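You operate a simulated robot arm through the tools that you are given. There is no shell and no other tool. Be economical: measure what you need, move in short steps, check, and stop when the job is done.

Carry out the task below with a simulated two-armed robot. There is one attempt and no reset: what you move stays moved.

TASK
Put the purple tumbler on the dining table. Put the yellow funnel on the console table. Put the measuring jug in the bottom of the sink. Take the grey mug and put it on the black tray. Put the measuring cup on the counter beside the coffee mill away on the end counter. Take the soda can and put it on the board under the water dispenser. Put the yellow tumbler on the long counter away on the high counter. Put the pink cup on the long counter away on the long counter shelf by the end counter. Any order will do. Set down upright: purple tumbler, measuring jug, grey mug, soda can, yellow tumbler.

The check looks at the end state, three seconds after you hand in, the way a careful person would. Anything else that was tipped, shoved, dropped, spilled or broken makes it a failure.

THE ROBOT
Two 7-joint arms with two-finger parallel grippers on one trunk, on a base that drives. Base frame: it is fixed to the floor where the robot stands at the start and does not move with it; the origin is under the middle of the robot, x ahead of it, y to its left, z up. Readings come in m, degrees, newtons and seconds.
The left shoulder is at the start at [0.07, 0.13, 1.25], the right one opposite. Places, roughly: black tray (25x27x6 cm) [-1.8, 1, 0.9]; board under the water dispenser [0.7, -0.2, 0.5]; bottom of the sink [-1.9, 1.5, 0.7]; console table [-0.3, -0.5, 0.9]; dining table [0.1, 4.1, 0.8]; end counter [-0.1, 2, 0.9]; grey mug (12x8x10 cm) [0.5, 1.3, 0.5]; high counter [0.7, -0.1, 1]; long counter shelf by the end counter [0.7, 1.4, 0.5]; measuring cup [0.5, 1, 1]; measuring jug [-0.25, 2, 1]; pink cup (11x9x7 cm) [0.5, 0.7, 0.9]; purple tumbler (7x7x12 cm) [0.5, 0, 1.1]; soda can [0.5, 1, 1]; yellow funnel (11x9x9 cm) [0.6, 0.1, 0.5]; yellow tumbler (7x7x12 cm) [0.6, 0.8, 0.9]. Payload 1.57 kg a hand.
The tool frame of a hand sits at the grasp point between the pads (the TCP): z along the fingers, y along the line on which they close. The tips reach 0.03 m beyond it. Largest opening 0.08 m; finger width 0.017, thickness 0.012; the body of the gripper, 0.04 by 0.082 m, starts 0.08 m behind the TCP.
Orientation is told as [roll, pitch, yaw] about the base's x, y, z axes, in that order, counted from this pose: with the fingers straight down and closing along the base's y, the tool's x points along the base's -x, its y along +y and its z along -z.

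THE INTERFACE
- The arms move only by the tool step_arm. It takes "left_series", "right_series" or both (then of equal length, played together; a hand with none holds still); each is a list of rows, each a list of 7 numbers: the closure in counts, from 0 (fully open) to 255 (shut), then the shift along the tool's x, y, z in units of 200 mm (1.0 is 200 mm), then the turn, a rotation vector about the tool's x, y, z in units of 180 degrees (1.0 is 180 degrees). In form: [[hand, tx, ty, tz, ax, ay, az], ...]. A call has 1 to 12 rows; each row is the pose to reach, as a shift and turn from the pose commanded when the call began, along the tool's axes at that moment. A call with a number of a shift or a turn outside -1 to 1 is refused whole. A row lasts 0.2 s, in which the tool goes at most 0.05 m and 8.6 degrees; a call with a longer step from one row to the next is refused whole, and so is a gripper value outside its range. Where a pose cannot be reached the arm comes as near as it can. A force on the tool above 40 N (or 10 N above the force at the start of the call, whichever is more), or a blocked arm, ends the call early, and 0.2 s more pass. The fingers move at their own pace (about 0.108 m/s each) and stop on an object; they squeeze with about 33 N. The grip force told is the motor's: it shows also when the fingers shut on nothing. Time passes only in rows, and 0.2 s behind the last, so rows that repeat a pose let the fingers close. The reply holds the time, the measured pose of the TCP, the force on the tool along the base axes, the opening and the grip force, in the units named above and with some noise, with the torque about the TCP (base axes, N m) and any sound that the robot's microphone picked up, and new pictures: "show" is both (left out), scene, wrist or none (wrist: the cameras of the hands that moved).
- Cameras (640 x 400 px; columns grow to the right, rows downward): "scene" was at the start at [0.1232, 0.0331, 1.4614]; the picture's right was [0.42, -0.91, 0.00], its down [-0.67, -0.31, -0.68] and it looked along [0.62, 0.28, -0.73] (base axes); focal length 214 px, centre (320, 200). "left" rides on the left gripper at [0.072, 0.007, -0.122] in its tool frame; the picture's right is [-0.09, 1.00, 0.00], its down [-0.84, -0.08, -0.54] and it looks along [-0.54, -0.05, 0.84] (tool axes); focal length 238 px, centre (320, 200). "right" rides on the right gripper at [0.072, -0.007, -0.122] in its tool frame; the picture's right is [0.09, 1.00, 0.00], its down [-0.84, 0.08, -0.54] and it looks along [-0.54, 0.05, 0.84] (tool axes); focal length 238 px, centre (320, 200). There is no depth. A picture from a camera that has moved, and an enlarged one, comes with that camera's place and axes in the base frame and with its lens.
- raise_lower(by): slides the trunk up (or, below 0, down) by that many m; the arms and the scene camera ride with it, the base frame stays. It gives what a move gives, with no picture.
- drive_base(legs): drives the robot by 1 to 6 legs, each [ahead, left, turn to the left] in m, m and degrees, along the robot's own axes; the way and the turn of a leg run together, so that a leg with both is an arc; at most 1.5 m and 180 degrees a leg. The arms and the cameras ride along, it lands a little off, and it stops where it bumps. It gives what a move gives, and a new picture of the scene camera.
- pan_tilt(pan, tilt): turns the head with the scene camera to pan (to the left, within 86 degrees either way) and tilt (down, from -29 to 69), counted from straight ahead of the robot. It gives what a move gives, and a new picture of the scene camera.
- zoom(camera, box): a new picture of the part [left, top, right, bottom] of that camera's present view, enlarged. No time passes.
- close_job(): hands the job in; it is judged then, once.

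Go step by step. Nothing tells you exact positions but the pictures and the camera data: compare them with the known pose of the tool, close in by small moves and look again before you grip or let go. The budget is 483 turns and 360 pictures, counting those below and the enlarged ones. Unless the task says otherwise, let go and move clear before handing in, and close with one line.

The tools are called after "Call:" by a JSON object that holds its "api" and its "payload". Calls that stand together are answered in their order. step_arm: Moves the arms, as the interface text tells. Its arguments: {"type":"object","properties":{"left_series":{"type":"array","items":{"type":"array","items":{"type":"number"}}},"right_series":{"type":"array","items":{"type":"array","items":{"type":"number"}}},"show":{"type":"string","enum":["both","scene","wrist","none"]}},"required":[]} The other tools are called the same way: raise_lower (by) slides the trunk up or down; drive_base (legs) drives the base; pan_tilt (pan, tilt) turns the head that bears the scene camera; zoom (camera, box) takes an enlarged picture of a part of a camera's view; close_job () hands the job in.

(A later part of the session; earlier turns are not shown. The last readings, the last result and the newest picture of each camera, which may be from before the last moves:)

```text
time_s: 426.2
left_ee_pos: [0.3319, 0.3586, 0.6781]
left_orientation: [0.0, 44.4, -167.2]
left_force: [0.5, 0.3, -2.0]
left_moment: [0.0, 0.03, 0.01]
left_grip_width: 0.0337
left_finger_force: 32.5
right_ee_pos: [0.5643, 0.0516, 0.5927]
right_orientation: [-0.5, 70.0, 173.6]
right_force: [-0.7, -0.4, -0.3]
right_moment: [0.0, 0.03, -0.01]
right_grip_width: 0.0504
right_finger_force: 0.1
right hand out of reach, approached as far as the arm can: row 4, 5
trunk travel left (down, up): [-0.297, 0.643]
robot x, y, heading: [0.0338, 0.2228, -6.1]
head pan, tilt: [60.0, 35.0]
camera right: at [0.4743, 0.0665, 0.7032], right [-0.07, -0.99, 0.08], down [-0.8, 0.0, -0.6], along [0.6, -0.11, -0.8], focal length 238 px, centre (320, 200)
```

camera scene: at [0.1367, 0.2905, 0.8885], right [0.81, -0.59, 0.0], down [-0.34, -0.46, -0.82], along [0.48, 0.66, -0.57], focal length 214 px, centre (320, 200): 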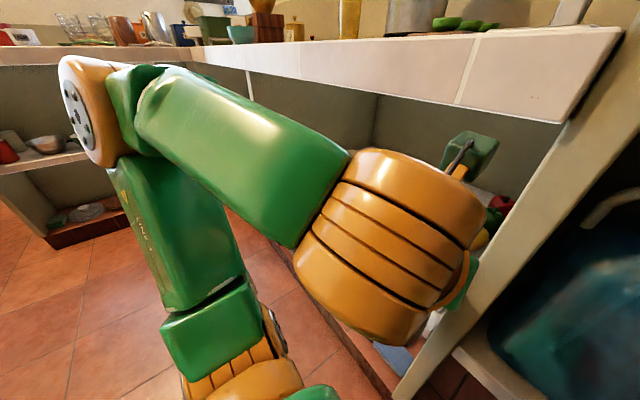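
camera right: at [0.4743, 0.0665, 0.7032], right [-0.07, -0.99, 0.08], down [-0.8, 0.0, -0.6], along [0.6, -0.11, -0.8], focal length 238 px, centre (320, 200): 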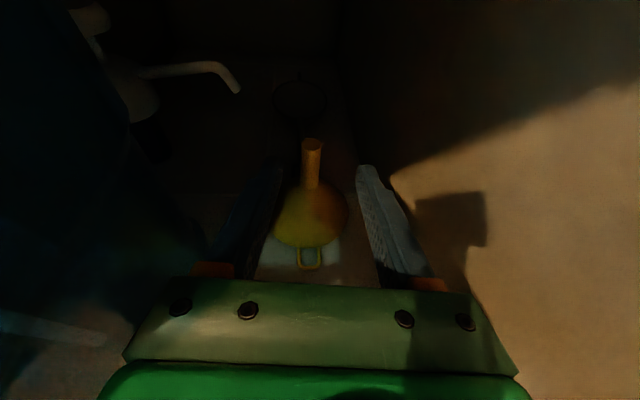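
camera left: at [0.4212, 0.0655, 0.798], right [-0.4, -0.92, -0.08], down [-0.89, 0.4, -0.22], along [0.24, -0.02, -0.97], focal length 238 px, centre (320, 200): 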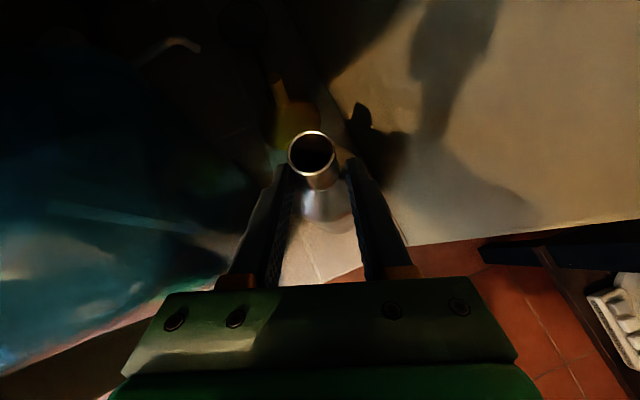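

The spout is centred between the fingers. A bit further forward (base) and down (trunk), then close.

Call:
{"api": "drive_base", "payload": {"legs": [[0.025, 0.003, 0]]}}

Call:
{"api": "raise_lower", "payload": {"by": -0.014}}

Call:
{"api": "step_arm", "payload": {"right_series": [[160, 0, 0, 0, 0, 0, 0], [255, 0, 0, 0, 0, 0, 0], [255, 0, 0, 0, 0, 0, 0], [255, 0, 0, 0, 0, 0, 0]], "show": "wrist"}}

```text
time_s: 427.0
left_ee_pos: [0.3582, 0.3585, 0.6786]
left_orientation: [0.1, 44.4, -167.1]
left_force: [0.3, 0.5, -1.5]
left_moment: [0.03, 0.02, -0.03]
left_grip_width: 0.0338
left_finger_force: 32.8
right_ee_pos: [0.5881, 0.0527, 0.5945]
right_orientation: [-0.6, 69.8, 173.6]
right_force: [-0.5, 0.5, -0.4]
right_moment: [-0.02, -0.06, 0.0]
right_grip_width: 0.0503
right_finger_force: 0.1
trunk travel left (down, up): [-0.297, 0.643]
robot x, y, heading: [0.0566, 0.2248, -6.2]
head pan, tilt: [60.0, 35.0]
camera scene: at [0.1615, 0.2909, 0.8885], right [0.81, -0.59, 0.0], down [-0.34, -0.46, -0.82], along [0.48, 0.66, -0.57], focal length 214 px, centre (320, 200)
```

scene: 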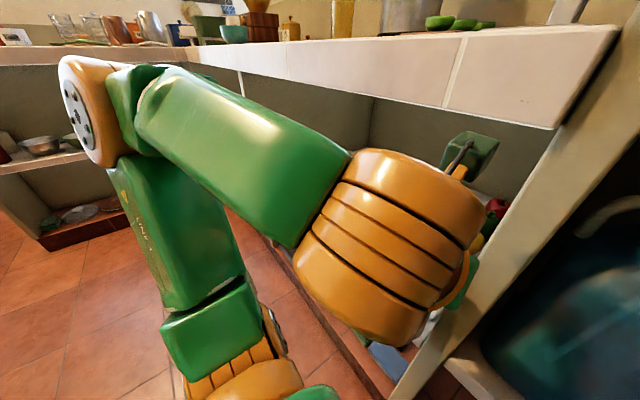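

```text
time_s: 427.6
left_ee_pos: [0.3574, 0.3595, 0.6644]
left_orientation: [0.1, 44.5, -167.1]
left_force: [-0.3, -0.8, -0.7]
left_moment: [0.0, 0.03, -0.02]
left_grip_width: 0.0335
left_finger_force: 33.1
right_ee_pos: [0.5889, 0.052, 0.5802]
right_orientation: [-0.5, 70.0, 173.7]
right_force: [-0.2, -0.2, 0.2]
right_moment: [0.01, 0.02, 0.03]
right_grip_width: 0.0504
right_finger_force: 0.1
trunk travel left (down, up): [-0.283, 0.657]
robot x, y, heading: [0.0586, 0.225, -5.7]
head pan, tilt: [60.0, 35.0]
```

```text
time_s: 428.6
left_ee_pos: [0.3575, 0.358, 0.6652]
left_orientation: [0.0, 44.4, -167.1]
left_force: [0.1, 0.0, -0.8]
left_moment: [0.0, 0.0, -0.01]
left_grip_width: 0.0334
left_finger_force: 32.8
right_ee_pos: [0.5885, 0.0523, 0.5807]
right_orientation: [-0.7, 70.0, 173.7]
right_force: [0.8, -0.5, 0.2]
right_moment: [0.02, -0.06, -0.02]
right_grip_width: 0.0142
right_finger_force: 30.0
trunk travel left (down, up): [-0.283, 0.657]
robot x, y, heading: [0.0557, 0.2235, -6.0]
head pan, tilt: [60.0, 35.0]
camera right: at [0.4989, 0.067, 0.6895], right [-0.07, -0.99, 0.08], down [-0.8, 0.0, -0.6], along [0.6, -0.11, -0.8], focal length 238 px, centre (320, 200)
```

right: 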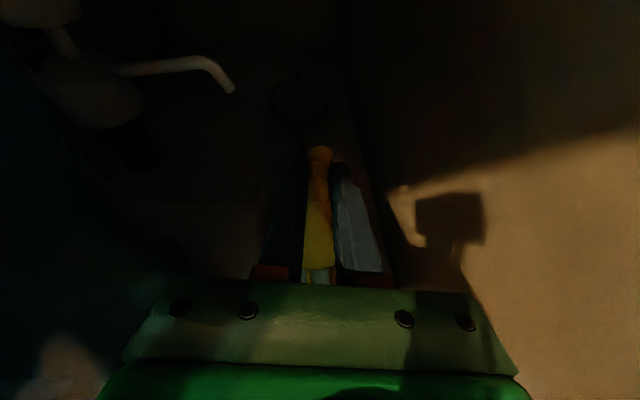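

The spout is gripped. Lift with the trunk and back straight out.

Call:
{"api": "raise_lower", "payload": {"by": 0.045}}

Call:
{"api": "drive_base", "payload": {"legs": [[-0.3, -0.02, 0]]}}

Call:
{"api": "zoom", "payload": {"camera": "right", "box": [0, 0, 640, 400]}}

```text
time_s: 429.5
left_ee_pos: [0.3578, 0.3585, 0.7094]
left_orientation: [0.0, 44.4, -167.1]
left_force: [-0.2, 0.4, -1.8]
left_moment: [-0.02, 0.02, -0.01]
left_grip_width: 0.0336
left_finger_force: 32.9
right_ee_pos: [0.5877, 0.0528, 0.6253]
right_orientation: [-0.6, 69.9, 173.7]
right_force: [0.5, -0.7, 0.4]
right_moment: [0.01, 0.0, -0.02]
right_grip_width: 0.0139
right_finger_force: 30.2
trunk travel left (down, up): [-0.328, 0.612]
robot x, y, heading: [0.0597, 0.2259, -5.8]
head pan, tilt: [60.0, 35.0]
```

```text
time_s: 431.5
left_ee_pos: [0.0571, 0.3697, 0.7096]
left_orientation: [0.0, 44.4, -166.7]
left_force: [0.5, -0.5, -0.9]
left_moment: [-0.03, 0.0, -0.01]
left_grip_width: 0.0338
left_finger_force: 33.0
right_ee_pos: [0.2918, 0.0657, 0.6256]
right_orientation: [-0.6, 70.1, 174.2]
right_force: [-0.3, 0.4, -1.1]
right_moment: [-0.02, -0.02, -0.02]
right_grip_width: 0.0139
right_finger_force: 30.2
trunk travel left (down, up): [-0.328, 0.612]
robot x, y, heading: [-0.2411, 0.2366, -6.0]
head pan, tilt: [60.0, 35.0]
camera scene: at [-0.1383, 0.3016, 0.9196], right [0.81, -0.58, 0.0], down [-0.33, -0.47, -0.82], along [0.48, 0.67, -0.57], focal length 214 px, centre (320, 200)
```

scene: 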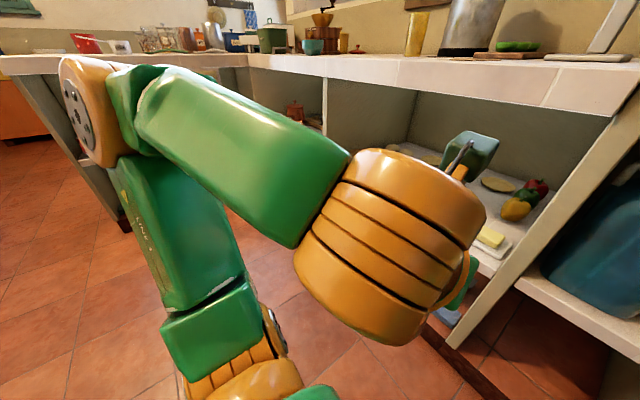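

```text
1.00 times, centred on (320, 200) of right (not enlarged: the box is as wide or as high as the picture)
camera zoom: at [0.2012, 0.0802, 0.7345], right [-0.06, -0.99, 0.08], down [-0.8, 0.0, -0.6], along [0.6, -0.1, -0.8], focal length 238 px, centre (320, 200)
```

zoom: 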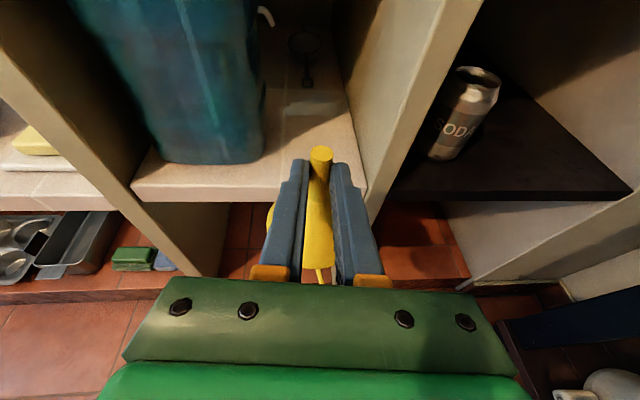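

The funnel is out. Now the bottle goes back: raise the right hand out of the way, re-extend the left arm as before, and turn back to −40°.

Call:
{"api": "step_arm", "payload": {"left_series": [[255, 0.15, 0.07, 0.15, 0, 0, 0], [255, 0.3, 0.14, 0.3, 0, 0, 0], [255, 0.45, 0.21, 0.45, 0, 0, 0], [255, 0.6, 0.28, 0.6, 0, 0, 0], [255, 0.63, 0.3, 0.61, 0, 0, 0]], "right_series": [[255, 0.2, 0, -0.07, 0, 0, 0], [255, 0.4, 0, -0.14, 0, 0, 0], [255, 0.6, 0, -0.21, 0, 0, 0], [255, 0.8, 0, -0.28, 0, 0, 0], [255, 0.94, 0, -0.34, 0, 0, 0]], "show": "none"}}

Call:
{"api": "drive_base", "payload": {"legs": [[0, 0.06, -33.5]]}}

Call:
{"api": "zoom", "payload": {"camera": "left", "box": [0, 0, 640, 400]}}

```text
time_s: 432.7
left_ee_pos: [0.2416, 0.3528, 0.7093]
left_orientation: [0.0, 44.5, -166.7]
left_force: [-0.2, 0.8, -1.9]
left_moment: [0.0, 0.04, 0.0]
left_grip_width: 0.0336
left_finger_force: 32.9
right_ee_pos: [0.2842, 0.0387, 0.8232]
right_orientation: [-0.8, 70.1, 174.1]
right_force: [0.5, 1.0, -0.9]
right_moment: [0.0, 0.04, 0.0]
right_grip_width: 0.0141
right_finger_force: 29.7
right hand out of reach, approached as far as the arm can: row 4, 5
trunk travel left (down, up): [-0.328, 0.612]
robot x, y, heading: [-0.2415, 0.2326, -5.7]
head pan, tilt: [60.0, 35.0]
```

```text
time_s: 434.8
left_ee_pos: [0.2473, 0.1179, 0.7111]
left_orientation: [0.0, 44.4, 159.4]
left_force: [0.4, 0.7, -0.9]
left_moment: [-0.01, -0.01, -0.04]
left_grip_width: 0.0336
left_finger_force: 32.5
right_ee_pos: [0.1096, -0.1664, 0.8211]
right_orientation: [-0.6, 69.9, 140.2]
right_force: [0.0, -0.2, -1.6]
right_moment: [0.02, 0.01, -0.03]
right_grip_width: 0.0142
right_finger_force: 30.2
trunk travel left (down, up): [-0.328, 0.612]
robot x, y, heading: [-0.2187, 0.286, -39.4]
head pan, tilt: [60.0, 35.0]
camera scene: at [-0.0954, 0.2879, 0.9195], right [0.35, -0.94, 0.0], down [-0.54, -0.2, -0.82], along [0.77, 0.29, -0.57], focal length 214 px, centre (320, 200)
```

scene: 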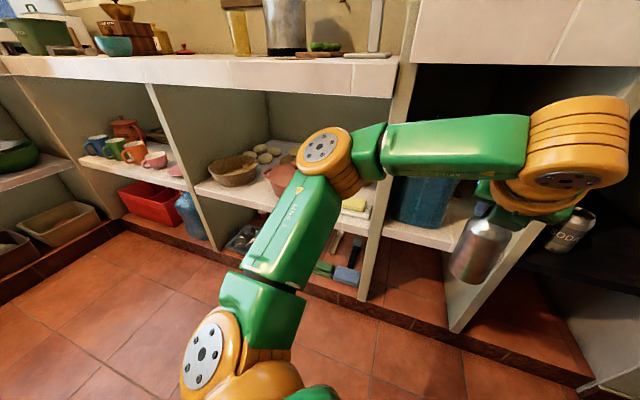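

```text
1.00 times, centred on (320, 200) of left (not enlarged: the box is as wide or as high as the picture)
camera zoom: at [0.2128, 0.1238, 0.8481], right [-0.41, -0.91, -0.06], down [-0.89, 0.42, -0.2], along [0.21, -0.02, -0.98], focal length 238 px, centre (320, 200)
```

zoom: 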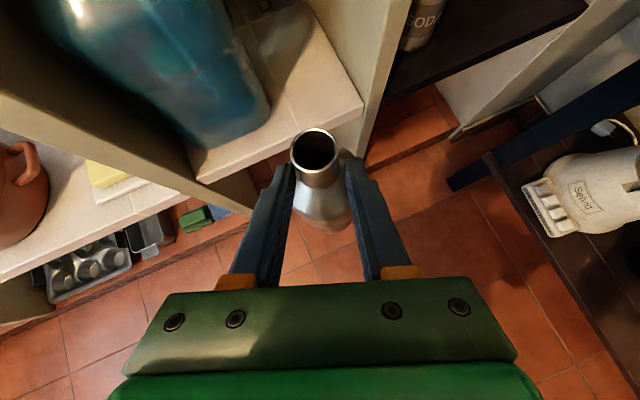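

Call:
{"api": "drive_base", "payload": {"legs": [[0.15, 0.062, 0]]}}

Call:
{"api": "drive_base", "payload": {"legs": [[0.055, 0.022, 0]]}}

Call:
{"api": "zoom", "payload": {"camera": "left", "box": [0, 0, 640, 400]}}

```text
time_s: 436.2
left_ee_pos: [0.4044, 0.0696, 0.7099]
left_orientation: [0.0, 44.4, 159.4]
left_force: [-0.1, 0.3, -1.4]
left_moment: [-0.02, 0.01, 0.0]
left_grip_width: 0.0336
left_finger_force: 33.0
right_ee_pos: [0.2661, -0.2147, 0.8215]
right_orientation: [-0.6, 69.9, 140.2]
right_force: [0.6, -0.1, -0.4]
right_moment: [0.0, 0.01, 0.0]
right_grip_width: 0.0139
right_finger_force: 29.8
trunk travel left (down, up): [-0.328, 0.612]
robot x, y, heading: [-0.0615, 0.2411, -39.4]
head pan, tilt: [60.0, 35.0]
camera scene: at [0.0605, 0.24, 0.9195], right [0.35, -0.94, 0.0], down [-0.54, -0.2, -0.82], along [0.77, 0.29, -0.57], focal length 214 px, centre (320, 200)
```

scene: 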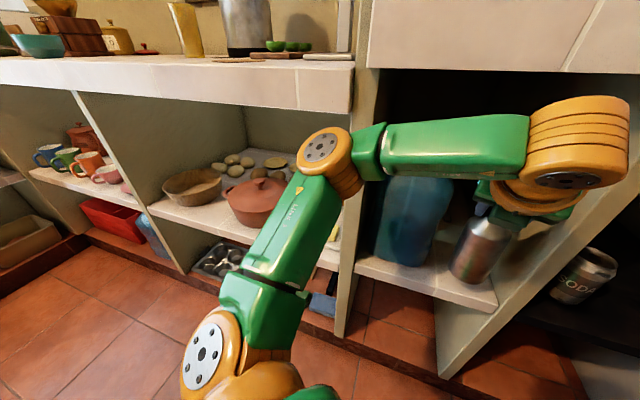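

```text
time_s: 437.1
left_ee_pos: [0.4566, 0.0514, 0.7137]
left_orientation: [-0.1, 44.8, 159.3]
left_force: [-1.1, 0.2, -1.3]
left_moment: [0.01, 0.01, 0.01]
left_grip_width: 0.0335
left_finger_force: 32.9
right_ee_pos: [0.3168, -0.2322, 0.8223]
right_orientation: [-1.2, 70.3, 139.7]
right_force: [-0.4, 0.3, -0.5]
right_moment: [0.02, 0.0, 0.02]
right_grip_width: 0.0137
right_finger_force: 29.5
trunk travel left (down, up): [-0.328, 0.612]
robot x, y, heading: [-0.0079, 0.2218, -39.3]
head pan, tilt: [60.0, 35.0]
camera scene: at [0.1121, 0.2218, 0.9204], right [0.35, -0.94, 0.0], down [-0.53, -0.2, -0.82], along [0.77, 0.29, -0.57], focal length 214 px, centre (320, 200)
```

scene: 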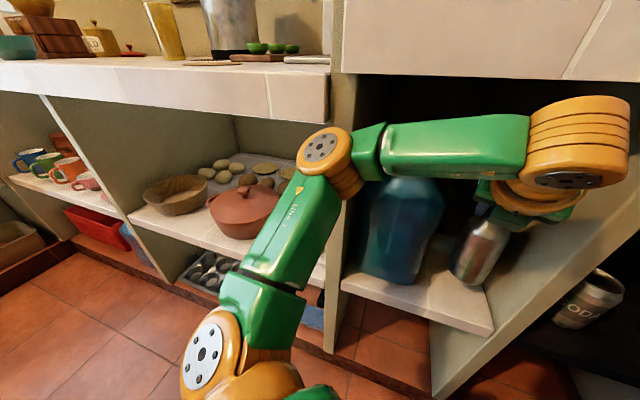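

```text
1.00 times, centred on (320, 200) of left (not enlarged: the box is as wide or as high as the picture)
camera zoom: at [0.4206, 0.0576, 0.8508], right [-0.41, -0.91, -0.07], down [-0.89, 0.42, -0.2], along [0.21, -0.02, -0.98], focal length 238 px, centre (320, 200)
```

zoom: 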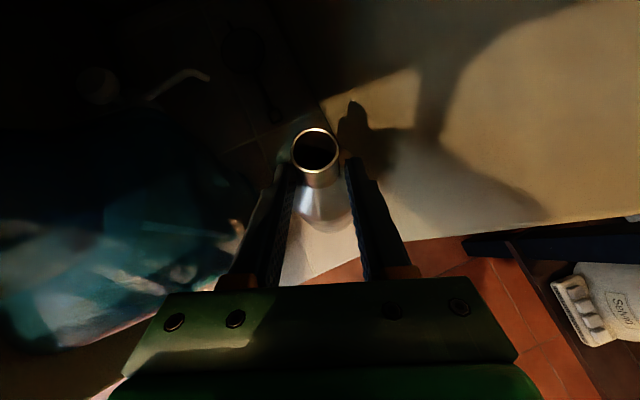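

Bottle top now lines up with its original spot (0.474, 0.0455). Lowering.

Call:
{"api": "raise_lower", "payload": {"by": -0.04}}

Call:
{"api": "raise_lower", "payload": {"by": -0.01}}

Call:
{"api": "raise_lower", "payload": {"by": -0.006}}

```text
time_s: 438.0
left_ee_pos: [0.457, 0.0517, 0.6717]
left_orientation: [-0.2, 44.6, 159.3]
left_force: [-0.1, -0.3, -1.9]
left_moment: [0.03, 0.05, -0.03]
left_grip_width: 0.0334
left_finger_force: 33.1
right_ee_pos: [0.3172, -0.2329, 0.7822]
right_orientation: [-1.3, 70.3, 139.6]
right_force: [0.4, -0.6, 0.0]
right_moment: [-0.02, 0.06, -0.02]
right_grip_width: 0.0138
right_finger_force: 30.1
trunk travel left (down, up): [-0.288, 0.652]
robot x, y, heading: [-0.009, 0.2219, -39.7]
head pan, tilt: [60.0, 35.0]
```

```text
time_s: 438.6
left_ee_pos: [0.4562, 0.0508, 0.6625]
left_orientation: [-0.1, 44.6, 159.3]
left_force: [-0.3, -0.5, -0.9]
left_moment: [-0.02, 0.03, 0.0]
left_grip_width: 0.0335
left_finger_force: 32.8
right_ee_pos: [0.3168, -0.2327, 0.7725]
right_orientation: [-1.4, 70.2, 139.6]
right_force: [0.8, 0.5, -0.3]
right_moment: [-0.01, -0.01, -0.05]
right_grip_width: 0.0138
right_finger_force: 30.4
trunk travel left (down, up): [-0.278, 0.662]
robot x, y, heading: [-0.0091, 0.2215, -39.5]
head pan, tilt: [60.0, 35.0]
```

```text
time_s: 439.1
left_ee_pos: [0.456, 0.052, 0.6589]
left_orientation: [0.2, 45.1, 159.5]
left_force: [-4.8, -3.3, 24.4]
left_moment: [-0.39, -0.43, -0.14]
left_grip_width: 0.0332
left_finger_force: 32.6
right_ee_pos: [0.3166, -0.2312, 0.7683]
right_orientation: [-1.2, 70.4, 139.6]
right_force: [0.3, -0.1, -0.5]
right_moment: [-0.01, 0.0, -0.01]
right_grip_width: 0.0137
right_finger_force: 30.1
trunk travel left (down, up): [-0.272, 0.668]
robot x, y, heading: [-0.0052, 0.2237, -39.7]
head pan, tilt: [60.0, 35.0]
```

Call:
{"api": "raise_lower", "payload": {"by": 0.003}}

Call:
{"api": "step_arm", "payload": {"left_series": [[200, 0, 0, 0, 0, 0, 0], [120, 0, 0, 0, 0, 0, 0], [70, 0, 0, 0, 0, 0, 0], [70, 0, 0, -0.1, 0, 0, 0], [70, 0, 0, -0.25, 0, 0, 0], [70, 0, 0, -0.45, 0, 0, 0], [70, 0, 0, -0.6, 0, 0, 0]], "show": "wrist"}}

```text
time_s: 439.6
left_ee_pos: [0.4553, 0.0524, 0.6604]
left_orientation: [-0.1, 44.7, 159.4]
left_force: [-2.6, -3.1, 13.4]
left_moment: [-0.38, -0.25, -0.1]
left_grip_width: 0.0334
left_finger_force: 33.1
right_ee_pos: [0.317, -0.2329, 0.7701]
right_orientation: [-1.3, 70.3, 139.7]
right_force: [-0.1, 0.1, -0.3]
right_moment: [-0.02, -0.01, -0.01]
right_grip_width: 0.0137
right_finger_force: 30.3
trunk travel left (down, up): [-0.275, 0.665]
robot x, y, heading: [-0.0058, 0.2228, -39.6]
head pan, tilt: [60.0, 35.0]
```

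```text
time_s: 441.2
left_ee_pos: [0.3876, 0.1037, 0.7359]
left_orientation: [0.2, 44.4, 159.6]
left_force: [0.3, -0.3, 0.4]
left_moment: [0.02, -0.03, 0.01]
left_grip_width: 0.0581
left_finger_force: 0.1
left hand out of reach, approached as far as the arm can: row 4, 5, 6, 7
right_ee_pos: [0.3214, -0.2316, 0.7689]
right_orientation: [-0.7, 70.1, 140.2]
right_force: [0.3, 0.2, -1.1]
right_moment: [0.0, 0.04, -0.01]
right_grip_width: 0.0137
right_finger_force: 30.8
trunk travel left (down, up): [-0.275, 0.665]
robot x, y, heading: [-0.0076, 0.2251, -39.4]
head pan, tilt: [60.0, 35.0]
camera left: at [0.3535, 0.1095, 0.8733], right [-0.41, -0.91, -0.06], down [-0.89, 0.41, -0.2], along [0.21, -0.03, -0.98], focal length 238 px, centre (320, 200)
```

left: 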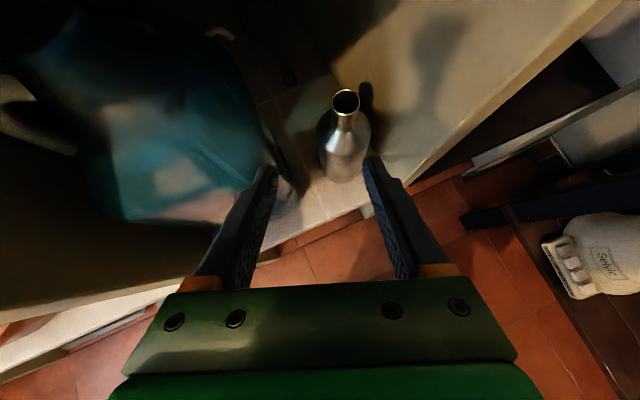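

The bottle stands back at its place. Backing away, raising, and turning to face the console table with the funnel.

Call:
{"api": "drive_base", "payload": {"legs": [[-0.25, -0.07, 0]]}}

Call:
{"api": "raise_lower", "payload": {"by": 0.32}}

Call:
{"api": "drive_base", "payload": {"legs": [[0, 0, -50.6]]}}

Call:
{"api": "pan_tilt", "payload": {"pan": -5, "tilt": 35}}

```text
time_s: 443.1
left_ee_pos: [0.15, 0.2116, 0.7343]
left_orientation: [0.2, 44.4, 159.9]
left_force: [1.2, -0.3, 0.2]
left_moment: [0.01, -0.04, 0.03]
left_grip_width: 0.058
left_finger_force: 0.1
right_ee_pos: [0.0847, -0.1241, 0.7692]
right_orientation: [-0.7, 70.0, 140.5]
right_force: [0.1, 0.2, -1.0]
right_moment: [0.03, 0.0, -0.02]
right_grip_width: 0.0137
right_finger_force: 30.1
trunk travel left (down, up): [-0.275, 0.665]
robot x, y, heading: [-0.2456, 0.3274, -39.1]
head pan, tilt: [60.0, 35.0]
camera scene: at [-0.1231, 0.3286, 0.8666], right [0.36, -0.93, 0.0], down [-0.54, -0.21, -0.82], along [0.77, 0.29, -0.57], focal length 214 px, centre (320, 200)
```

scene: 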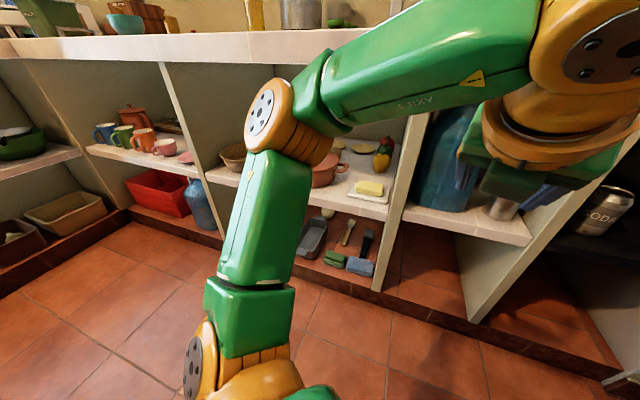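

```text
time_s: 446.3
left_ee_pos: [0.1502, 0.2127, 1.0547]
left_orientation: [0.2, 44.4, 159.8]
left_force: [0.5, -0.5, 0.1]
left_moment: [0.0, 0.02, -0.03]
left_grip_width: 0.0583
left_finger_force: 0.0
right_ee_pos: [0.0855, -0.1262, 1.089]
right_orientation: [-0.7, 70.0, 140.6]
right_force: [0.2, -0.7, -0.5]
right_moment: [0.0, 0.02, 0.01]
right_grip_width: 0.0139
right_finger_force: 30.2
trunk travel left (down, up): [-0.595, 0.345]
robot x, y, heading: [-0.2433, 0.3298, -39.1]
head pan, tilt: [60.0, 35.0]
```

```text
time_s: 448.9
left_ee_pos: [-0.0816, -0.0495, 1.0546]
left_orientation: [0.2, 44.4, 109.9]
left_force: [-0.1, 0.0, 0.1]
left_moment: [0.02, -0.02, -0.01]
left_grip_width: 0.0582
left_finger_force: 0.2
right_ee_pos: [-0.3825, -0.2149, 1.0885]
right_orientation: [-0.7, 69.9, 90.4]
right_force: [0.4, 0.0, -1.1]
right_moment: [-0.01, 0.01, 0.01]
right_grip_width: 0.0137
right_finger_force: 30.2
trunk travel left (down, up): [-0.595, 0.345]
robot x, y, heading: [-0.2483, 0.3274, -89.3]
head pan, tilt: [60.0, 35.0]
camera scene: at [-0.1666, 0.2353, 1.1866], right [-0.49, -0.87, 0.0], down [-0.5, 0.28, -0.82], along [0.71, -0.4, -0.57], focal length 214 px, centre (320, 200)
```

scene: 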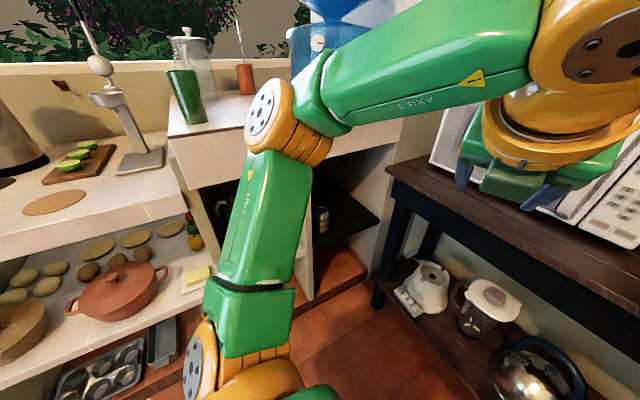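

```text
time_s: 450.3
left_ee_pos: [-0.0825, -0.0501, 1.0543]
left_orientation: [0.3, 44.4, 109.7]
left_force: [0.8, -1.1, 0.8]
left_moment: [-0.01, 0.0, -0.02]
left_grip_width: 0.058
left_finger_force: 0.0
right_ee_pos: [-0.3824, -0.2159, 1.0885]
right_orientation: [-0.7, 69.9, 90.3]
right_force: [-0.3, 0.2, -0.4]
right_moment: [0.02, 0.01, 0.0]
right_grip_width: 0.0137
right_finger_force: 30.1
trunk travel left (down, up): [-0.595, 0.345]
robot x, y, heading: [-0.2446, 0.3287, -89.0]
head pan, tilt: [-5.0, 35.0]
camera scene: at [-0.2499, 0.1906, 1.1865], right [-1.0, 0.07, 0.0], down [0.04, 0.57, -0.82], along [-0.06, -0.82, -0.57], focal length 214 px, centre (320, 200)
```

scene: 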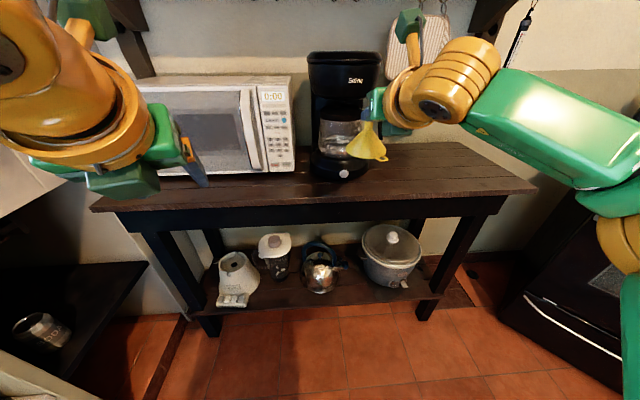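

The right end of the console top is free around (-0.68, -0.40). Moving there.

Call:
{"api": "drive_base", "payload": {"legs": [[0, -0.29, -1], [0.17, 0, 0]]}}

Call:
{"api": "zoom", "payload": {"camera": "right", "box": [0, 0, 640, 400]}}

```text
time_s: 453.4
left_ee_pos: [-0.382, -0.2223, 1.0565]
left_orientation: [0.2, 44.5, 108.6]
left_force: [0.0, 0.1, 0.1]
left_moment: [0.03, 0.0, 0.02]
left_grip_width: 0.0581
left_finger_force: 0.0
right_ee_pos: [-0.6838, -0.383, 1.0886]
right_orientation: [-0.7, 70.0, 89.3]
right_force: [-0.1, -0.1, 0.6]
right_moment: [0.03, -0.02, -0.03]
right_grip_width: 0.0138
right_finger_force: 30.4
trunk travel left (down, up): [-0.595, 0.345]
robot x, y, heading: [-0.5371, 0.1573, -90.4]
head pan, tilt: [-5.0, 35.0]
camera scene: at [-0.5447, 0.021, 1.1867], right [-1.0, 0.09, 0.0], down [0.05, 0.57, -0.82], along [-0.08, -0.82, -0.57], focal length 214 px, centre (320, 200)
```

scene: 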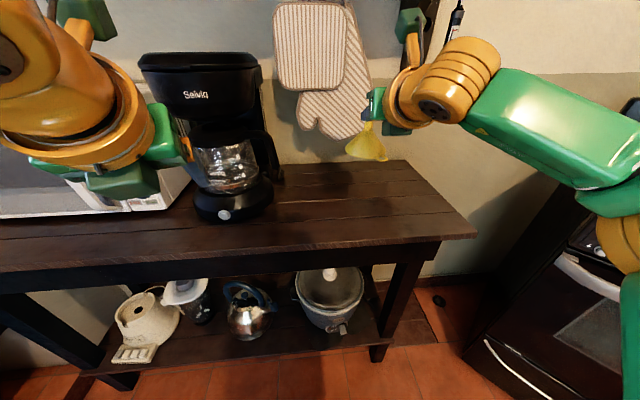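

```text
1.00 times, centred on (320, 200) of right (not enlarged: the box is as wide or as high as the picture)
camera zoom: at [-0.679, -0.2926, 1.1982], right [-1.0, -0.03, 0.08], down [-0.07, 0.8, -0.6], along [-0.05, -0.61, -0.79], focal length 238 px, centre (320, 200)
```

zoom: 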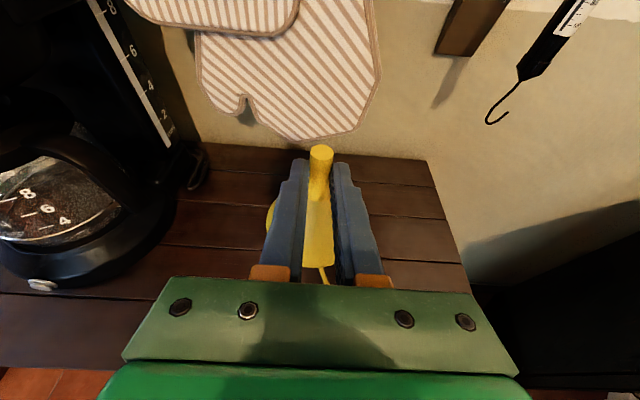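

Good spot. Lowering with the right arm.

Call:
{"api": "step_arm", "payload": {"right_series": [[255, -0.2, 0, 0.07, 0, 0, 0], [255, -0.4, 0, 0.145, 0, 0, 0], [255, -0.55, 0, 0.2, 0, 0, 0], [255, -0.66, 0, 0.24, 0, 0, 0], [255, -0.66, 0, 0.24, 0, 0, 0]], "show": "none"}}

Call:
{"api": "zoom", "payload": {"camera": "scene", "box": [280, 60, 480, 260]}}

```text
time_s: 454.6
left_ee_pos: [-0.3818, -0.2245, 1.0546]
left_orientation: [0.2, 44.3, 108.6]
left_force: [-1.4, 0.6, -0.8]
left_moment: [-0.02, -0.02, 0.02]
left_grip_width: 0.0579
left_finger_force: 0.0
right_ee_pos: [-0.6855, -0.3803, 0.9484]
right_orientation: [-0.7, 69.8, 89.3]
right_force: [0.3, 0.5, -0.2]
right_moment: [0.07, -0.05, -0.02]
right_grip_width: 0.0139
right_finger_force: 30.5
trunk travel left (down, up): [-0.595, 0.345]
robot x, y, heading: [-0.5386, 0.1609, -90.4]
head pan, tilt: [-5.0, 35.0]
```

```text
2.00 times, centred on (380, 160) of scene
camera zoom: at [-0.5446, 0.02, 1.1866], right [-1.0, 0.09, 0.0], down [0.05, 0.57, -0.82], along [-0.08, -0.82, -0.57], focal length 429 px, centre (200, 280)
```

zoom: 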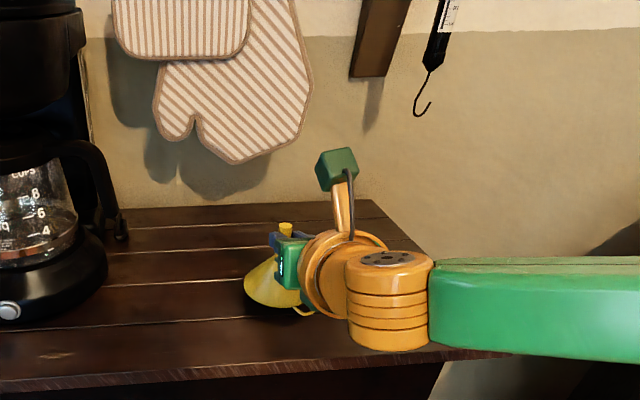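

Call:
{"api": "step_arm", "payload": {"right_series": [[255, -0.05, 0, 0.018, 0, 0, 0], [255, -0.1, 0, 0.036, 0, 0, 0], [255, -0.13, 0, 0.047, 0, 0, 0], [255, -0.13, 0, 0.047, 0, 0, 0]], "show": "none"}}

```text
time_s: 455.6
left_ee_pos: [-0.38, -0.2187, 1.0574]
left_orientation: [0.3, 44.7, 108.9]
left_force: [-0.9, 0.1, -0.7]
left_moment: [-0.01, 0.0, 0.0]
left_grip_width: 0.0579
left_finger_force: 0.0
right_ee_pos: [-0.6833, -0.3777, 0.9252]
right_orientation: [-0.5, 70.4, 89.4]
right_force: [-2.8, -3.9, 26.8]
right_moment: [-0.82, 0.08, -0.05]
right_grip_width: 0.0142
right_finger_force: 30.9
trunk travel left (down, up): [-0.595, 0.345]
robot x, y, heading: [-0.5369, 0.1587, -90.5]
head pan, tilt: [-5.0, 35.0]
```

Contact. Ease up, open, and retreat backward.

Call:
{"api": "step_arm", "payload": {"right_series": [[255, 0.02, 0, -0.008, 0, 0, 0], [150, 0.02, 0, -0.008, 0, 0, 0], [100, 0.02, 0, -0.008, 0, 0, 0], [100, 0.06, 0, -0.1, 0, 0, 0], [100, 0.12, 0, -0.3, 0, 0, 0], [100, 0.2, 0, -0.5, 0, 0, 0], [100, 0.3, 0, -0.65, 0, 0, 0]], "show": "scene"}}

```text
time_s: 457.2
left_ee_pos: [-0.3814, -0.2232, 1.0557]
left_orientation: [0.2, 44.5, 108.7]
left_force: [0.1, 0.5, -0.3]
left_moment: [-0.02, 0.01, 0.01]
left_grip_width: 0.0579
left_finger_force: 0.0
right_ee_pos: [-0.685, -0.2788, 1.0192]
right_orientation: [-0.6, 70.0, 89.5]
right_force: [-0.6, -0.2, -0.7]
right_moment: [-0.01, 0.0, 0.0]
right_grip_width: 0.0487
right_finger_force: 0.0
trunk travel left (down, up): [-0.595, 0.345]
robot x, y, heading: [-0.5383, 0.1584, -90.4]
head pan, tilt: [-5.0, 35.0]
camera scene: at [-0.5446, 0.021, 1.1867], right [-1.0, 0.09, 0.0], down [0.05, 0.57, -0.82], along [-0.08, -0.82, -0.57], focal length 214 px, centre (320, 200)
```

scene: 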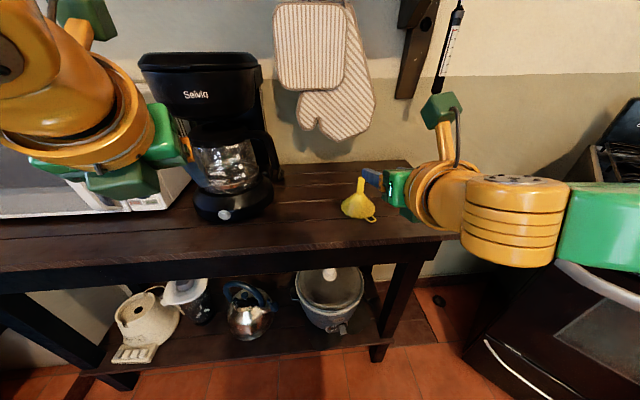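

The funnel stands on the console table. Last: the yellow tumbler. Re-tilt the right hand to 45°, lift the left, and drive to the long counter.

Call:
{"api": "drive_base", "payload": {"legs": [[-0.35, 0, 0]]}}

Call:
{"api": "step_arm", "payload": {"right_series": [[0, 0.05, 0, -0.05, 0, -0.046, 0], [0, 0.1, 0, -0.1, 0, -0.092, 0], [0, 0.15, 0, -0.1, 0, -0.137, 0], [0, 0.2, 0, -0.1, 0, -0.137, 0]], "left_series": [[70, 0.12, 0, -0.12, 0, 0, 0], [70, 0.24, 0, -0.24, 0, 0, 0], [70, 0.35, 0, -0.35, 0, 0, 0], [70, 0.35, 0, -0.35, 0, 0, 0]], "show": "none"}}

Call:
{"api": "drive_base", "payload": {"legs": [[0, 0, 90.4], [0.35, 0.42, 0]]}}

Call:
{"api": "pan_tilt", "payload": {"pan": 0, "tilt": 40}}

```text
time_s: 459.4
left_ee_pos: [-0.3795, 0.1244, 1.0552]
left_orientation: [0.1, 44.4, 108.7]
left_force: [1.0, -0.7, 0.2]
left_moment: [0.02, -0.01, -0.04]
left_grip_width: 0.0579
left_finger_force: 0.2
right_ee_pos: [-0.6839, 0.0682, 1.0187]
right_orientation: [-0.7, 69.9, 89.3]
right_force: [0.4, 0.8, 0.3]
right_moment: [-0.02, -0.01, -0.01]
right_grip_width: 0.0487
right_finger_force: 0.0
trunk travel left (down, up): [-0.595, 0.345]
robot x, y, heading: [-0.5348, 0.5033, -90.5]
head pan, tilt: [-5.0, 35.0]
camera scene: at [-0.5424, 0.3681, 1.1865], right [-1.0, 0.1, 0.0], down [0.05, 0.57, -0.82], along [-0.08, -0.82, -0.57], focal length 214 px, centre (320, 200)
```

scene: 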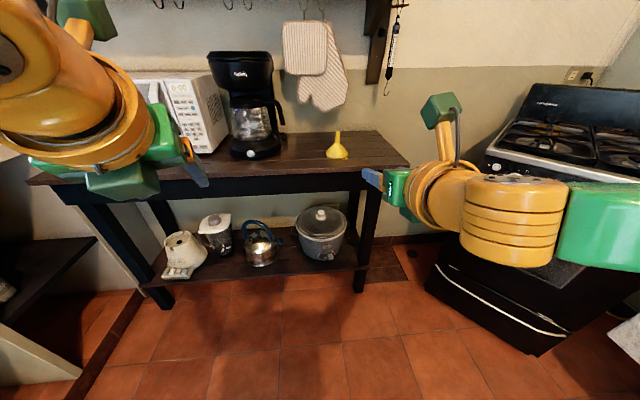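

```text
time_s: 460.4
left_ee_pos: [-0.3454, 0.1403, 1.113]
left_orientation: [0.1, 44.4, 108.6]
left_force: [0.0, 1.0, 0.0]
left_moment: [-0.01, -0.01, 0.03]
left_grip_width: 0.0581
left_finger_force: 0.2
left hand out of reach, approached as far as the arm can: row 1, 2, 3, 4
right_ee_pos: [-0.6861, 0.0744, 1.0634]
right_orientation: [-0.3, 45.2, 89.5]
right_force: [0.6, 0.3, 0.4]
right_moment: [0.0, 0.01, 0.04]
right_grip_width: 0.0803
right_finger_force: 0.0
trunk travel left (down, up): [-0.595, 0.345]
robot x, y, heading: [-0.5361, 0.5054, -90.7]
head pan, tilt: [-5.0, 35.0]
```

```text
time_s: 467.4
left_ee_pos: [0.1764, 1.1172, 1.1142]
left_orientation: [0.2, 44.5, -161.0]
left_force: [0.3, -0.8, 0.5]
left_moment: [-0.02, 0.0, -0.02]
left_grip_width: 0.058
left_finger_force: 0.0
right_ee_pos: [0.2462, 0.7769, 1.0639]
right_orientation: [-0.4, 45.3, 179.9]
right_force: [0.2, -0.3, -0.4]
right_moment: [0.02, -0.02, 0.01]
right_grip_width: 0.0801
right_finger_force: 0.1
trunk travel left (down, up): [-0.595, 0.345]
robot x, y, heading: [-0.1876, 0.9271, 0.1]
head pan, tilt: [-5.0, 35.0]
camera scene: at [-0.0494, 0.9166, 1.1866], right [-0.09, -1.0, 0.0], down [-0.57, 0.05, -0.82], along [0.82, -0.07, -0.57], focal length 214 px, centre (320, 200)
```

scene: 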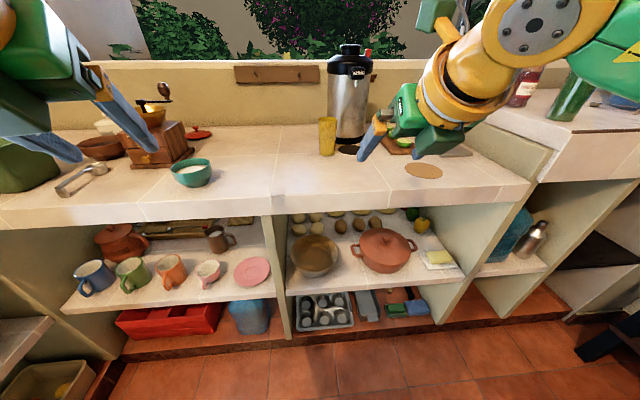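

```text
time_s: 468.1
left_ee_pos: [0.1766, 1.1164, 1.1134]
left_orientation: [0.3, 44.4, -161.1]
left_force: [-0.4, -1.2, 0.0]
left_moment: [0.02, 0.01, 0.03]
left_grip_width: 0.0582
left_finger_force: 0.1
right_ee_pos: [0.2459, 0.7773, 1.0634]
right_orientation: [-0.3, 45.3, 179.8]
right_force: [-0.3, -0.6, 1.1]
right_moment: [0.02, 0.0, 0.0]
right_grip_width: 0.0801
right_finger_force: 0.0
trunk travel left (down, up): [-0.595, 0.345]
robot x, y, heading: [-0.1915, 0.9267, -0.1]
head pan, tilt: [0.0, 40.0]
camera scene: at [-0.0517, 0.9247, 1.179], right [0.0, -1.0, 0.0], down [-0.64, 0.0, -0.77], along [0.77, 0.0, -0.64], focal length 214 px, centre (320, 200)
```

scene: 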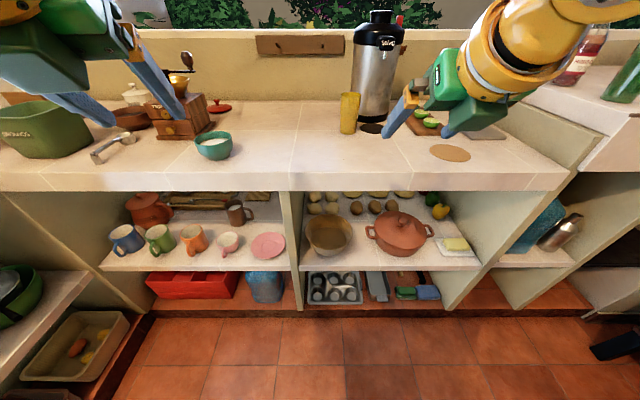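

Everything else is in place. The yellow tumbler is near (0.63, 0.832). Driving so the right hand lines up with it.

Call:
{"api": "drive_base", "payload": {"legs": [[0.25, 0.055, 0]]}}

Call:
{"api": "zoom", "payload": {"camera": "right", "box": [0, 0, 640, 400]}}

```text
time_s: 469.9
left_ee_pos: [0.4293, 1.1725, 1.1131]
left_orientation: [0.2, 44.5, -161.0]
left_force: [0.9, -0.4, 0.6]
left_moment: [0.04, 0.04, 0.05]
left_grip_width: 0.0582
left_finger_force: 0.2
right_ee_pos: [0.4964, 0.8331, 1.0645]
right_orientation: [-0.3, 45.4, -180.1]
right_force: [-0.1, -0.9, -0.1]
right_moment: [0.0, 0.0, 0.02]
right_grip_width: 0.08
right_finger_force: 0.1
trunk travel left (down, up): [-0.595, 0.345]
robot x, y, heading: [0.0651, 0.9809, 0.1]
head pan, tilt: [0.0, 40.0]
camera scene: at [0.1991, 0.9799, 1.1791], right [0.0, -1.0, 0.0], down [-0.64, 0.0, -0.77], along [0.77, 0.0, -0.64], focal length 214 px, centre (320, 200)
```

scene: 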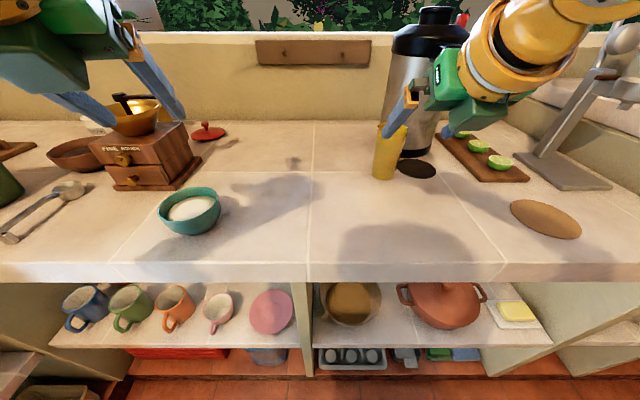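

```text
1.00 times, centred on (320, 200) of right (not enlarged: the box is as wide or as high as the picture)
camera zoom: at [0.4601, 0.8385, 1.2002], right [0.07, -1.0, 0.06], down [-0.97, -0.08, -0.21], along [0.22, -0.04, -0.97], focal length 238 px, centre (320, 200)
```

zoom: 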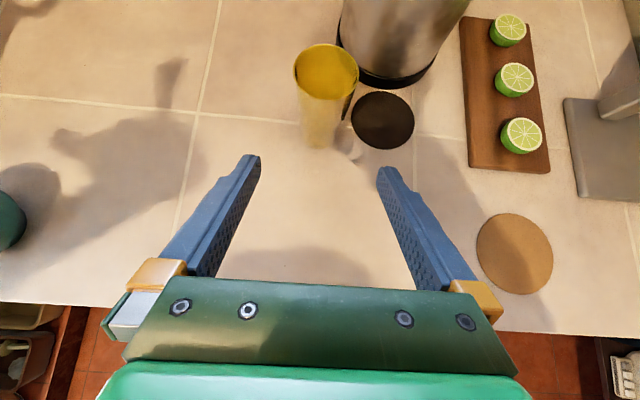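

Tumbler at (0.626, 0.834), 6 cm wide. Driving ahead above it, then straight down around it.

Call:
{"api": "drive_base", "payload": {"legs": [[0.11, 0, 0]]}}

Call:
{"api": "step_arm", "payload": {"right_series": [[0, -0.08, 0, 0.12, 0, 0, 0], [0, -0.2, 0, 0.25, 0, 0, 0], [0, -0.3, 0, 0.37, 0, 0, 0], [0, -0.3, 0, 0.37, 0, 0, 0]], "show": "wrist"}}

```text
time_s: 471.1
left_ee_pos: [0.5359, 1.1728, 1.1137]
left_orientation: [0.2, 44.6, -160.8]
left_force: [-0.1, 0.3, -0.1]
left_moment: [0.04, 0.02, -0.01]
left_grip_width: 0.0582
left_finger_force: 0.1
right_ee_pos: [0.6065, 0.8342, 1.0641]
right_orientation: [-0.4, 45.4, -179.7]
right_force: [0.0, -0.7, 0.7]
right_moment: [-0.01, -0.02, 0.03]
right_grip_width: 0.08
right_finger_force: 0.0
trunk travel left (down, up): [-0.595, 0.345]
robot x, y, heading: [0.1726, 0.9804, 0.1]
head pan, tilt: [0.0, 40.0]
camera scene: at [0.3082, 0.9806, 1.1792], right [0.0, -1.0, 0.0], down [-0.64, 0.0, -0.77], along [0.77, 0.0, -0.64], focal length 214 px, centre (320, 200)
```

scene: 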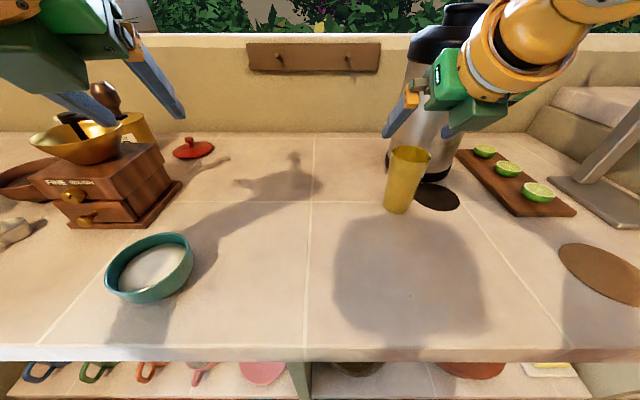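

```text
time_s: 472.1
left_ee_pos: [0.5359, 1.1738, 1.1141]
left_orientation: [0.3, 44.5, -160.8]
left_force: [0.4, 0.1, 0.2]
left_moment: [0.01, 0.0, -0.01]
left_grip_width: 0.058
left_finger_force: 0.0
right_ee_pos: [0.618, 0.8344, 0.9685]
right_orientation: [-0.3, 45.2, -179.7]
right_force: [0.0, -0.2, -0.2]
right_moment: [-0.01, 0.01, 0.01]
right_grip_width: 0.08
right_finger_force: 0.1
trunk travel left (down, up): [-0.595, 0.345]
robot x, y, heading: [0.1752, 0.9832, 0.1]
head pan, tilt: [0.0, 40.0]
camera right: at [0.5803, 0.8399, 1.1052], right [0.07, -1.0, 0.06], down [-0.97, -0.08, -0.21], along [0.22, -0.04, -0.97], focal length 238 px, centre (320, 200)
```

right: 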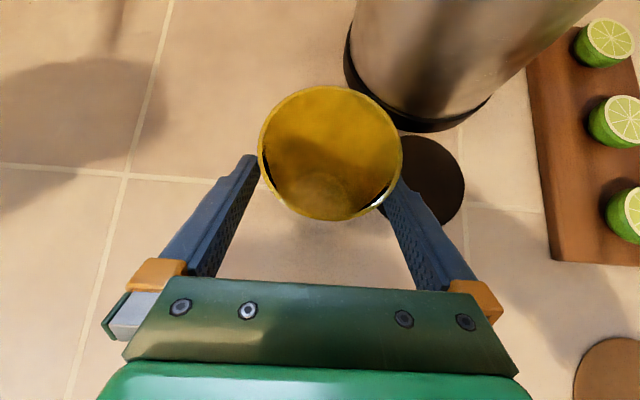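

Call:
{"api": "step_arm", "payload": {"right_series": [[0, -0.036, 0.015, 0.078, 0, 0, 0], [150, -0.036, 0.015, 0.078, 0, 0, 0], [255, -0.036, 0.015, 0.078, 0, 0, 0], [255, -0.036, 0.015, 0.078, 0, 0, 0], [255, 0.09, 0.015, -0.05, 0, 0, 0], [255, 0.21, 0.015, -0.17, 0, 0, 0], [255, 0.33, 0.015, -0.29, 0, 0, 0], [255, 0.45, 0.015, -0.41, 0, 0, 0]], "show": "both"}}

```text
time_s: 473.9
left_ee_pos: [0.5374, 1.1725, 1.1136]
left_orientation: [0.2, 44.3, -160.8]
left_force: [-0.1, 0.1, -0.4]
left_moment: [0.0, 0.01, 0.04]
left_grip_width: 0.0582
left_finger_force: 0.0
right_ee_pos: [0.6221, 0.825, 1.0792]
right_orientation: [-0.5, 45.2, 180.0]
right_force: [-0.1, 0.1, -0.9]
right_moment: [0.0, 0.02, -0.01]
right_grip_width: 0.0561
right_finger_force: 32.6
right hand out of reach, approached as far as the arm can: row 8
trunk travel left (down, up): [-0.595, 0.345]
robot x, y, heading: [0.1763, 0.9764, 0.1]
head pan, tilt: [0.0, 40.0]
camera scene: at [0.3103, 0.9802, 1.1789], right [0.0, -1.0, 0.0], down [-0.64, 0.0, -0.77], along [0.77, 0.0, -0.64], focal length 214 px, centre (320, 200)
camera right: at [0.5861, 0.8303, 1.2148], right [0.07, -1.0, 0.06], down [-0.97, -0.08, -0.21], along [0.22, -0.04, -0.98], focal length 238 px, centre (320, 200)
```

scene: 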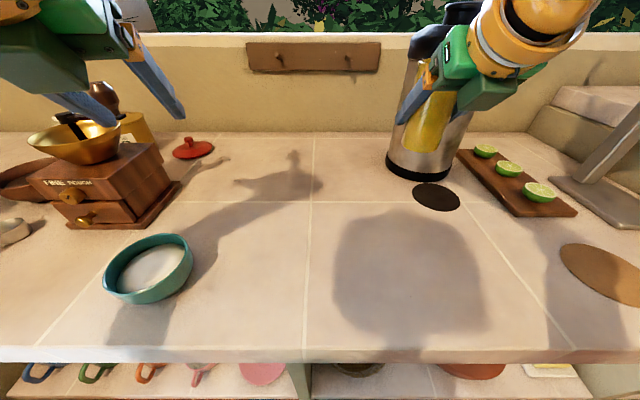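
right: 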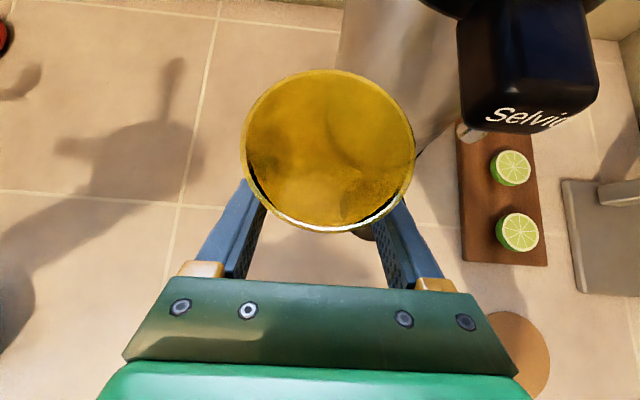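

Tumbler held. Backing off, raising a bit, and moving over to the high counter.

Call:
{"api": "drive_base", "payload": {"legs": [[-0.32, 0, 0], [0, -0.77, 0]]}}

Call:
{"api": "raise_lower", "payload": {"by": 0.15}}

Call:
{"api": "pan_tilt", "payload": {"pan": -10, "tilt": 45}}

```text
time_s: 479.8
left_ee_pos: [0.2114, 0.4093, 1.1131]
left_orientation: [0.2, 44.5, -160.5]
left_force: [0.3, 1.0, 0.1]
left_moment: [0.0, 0.01, -0.03]
left_grip_width: 0.058
left_finger_force: 0.0
right_ee_pos: [0.2979, 0.0625, 1.0779]
right_orientation: [-0.5, 45.3, -179.7]
right_force: [0.5, 0.2, -2.3]
right_moment: [0.01, 0.0, 0.01]
right_grip_width: 0.0563
right_finger_force: 32.9
trunk travel left (down, up): [-0.595, 0.345]
robot x, y, heading: [-0.1522, 0.2141, 0.5]
head pan, tilt: [0.0, 40.0]
camera scene: at [-0.0154, 0.2158, 1.179], right [0.01, -1.0, 0.0], down [-0.64, 0.0, -0.77], along [0.77, 0.01, -0.64], focal length 214 px, centre (320, 200)
```

scene: 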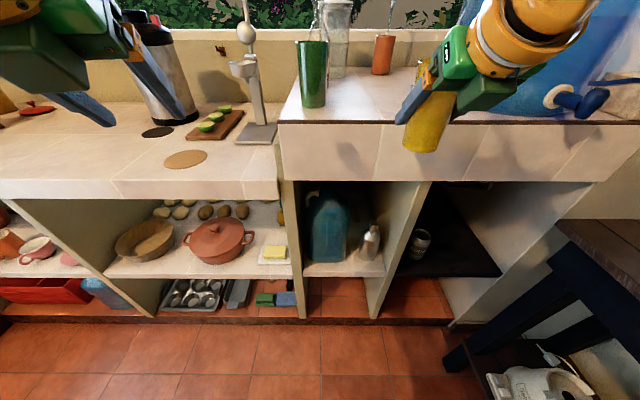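

```text
time_s: 481.6
left_ee_pos: [0.2119, 0.4081, 1.2635]
left_orientation: [0.1, 44.4, -160.6]
left_force: [0.4, -0.3, -0.3]
left_moment: [-0.01, -0.02, -0.02]
left_grip_width: 0.0581
left_finger_force: 0.1
right_ee_pos: [0.2982, 0.0616, 1.2277]
right_orientation: [-0.4, 45.3, -179.7]
right_force: [-0.1, -0.2, -1.7]
right_moment: [0.0, 0.05, -0.01]
right_grip_width: 0.0557
right_finger_force: 32.8
trunk travel left (down, up): [-0.745, 0.195]
robot x, y, heading: [-0.1549, 0.2146, 0.4]
head pan, tilt: [0.0, 40.0]
```

```text
time_s: 482.3
left_ee_pos: [0.2123, 0.409, 1.2629]
left_orientation: [0.3, 44.4, -160.5]
left_force: [-0.5, 0.3, 0.0]
left_moment: [-0.02, -0.02, 0.01]
left_grip_width: 0.0583
left_finger_force: 0.0
right_ee_pos: [0.2972, 0.0617, 1.2284]
right_orientation: [-0.5, 45.3, -179.8]
right_force: [-0.1, 0.3, -1.7]
right_moment: [0.03, 0.01, 0.02]
right_grip_width: 0.0558
right_finger_force: 33.3
trunk travel left (down, up): [-0.745, 0.195]
robot x, y, heading: [-0.1522, 0.2133, 0.3]
head pan, tilt: [-10.0, 45.0]
camera scene: at [-0.0201, 0.2013, 1.3217], right [-0.17, -0.99, 0.0], down [-0.7, 0.12, -0.71], along [0.7, -0.12, -0.71], focal length 214 px, centre (320, 200)
```

scene: 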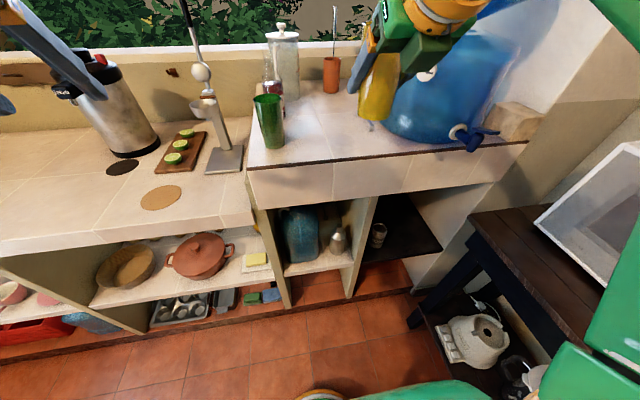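

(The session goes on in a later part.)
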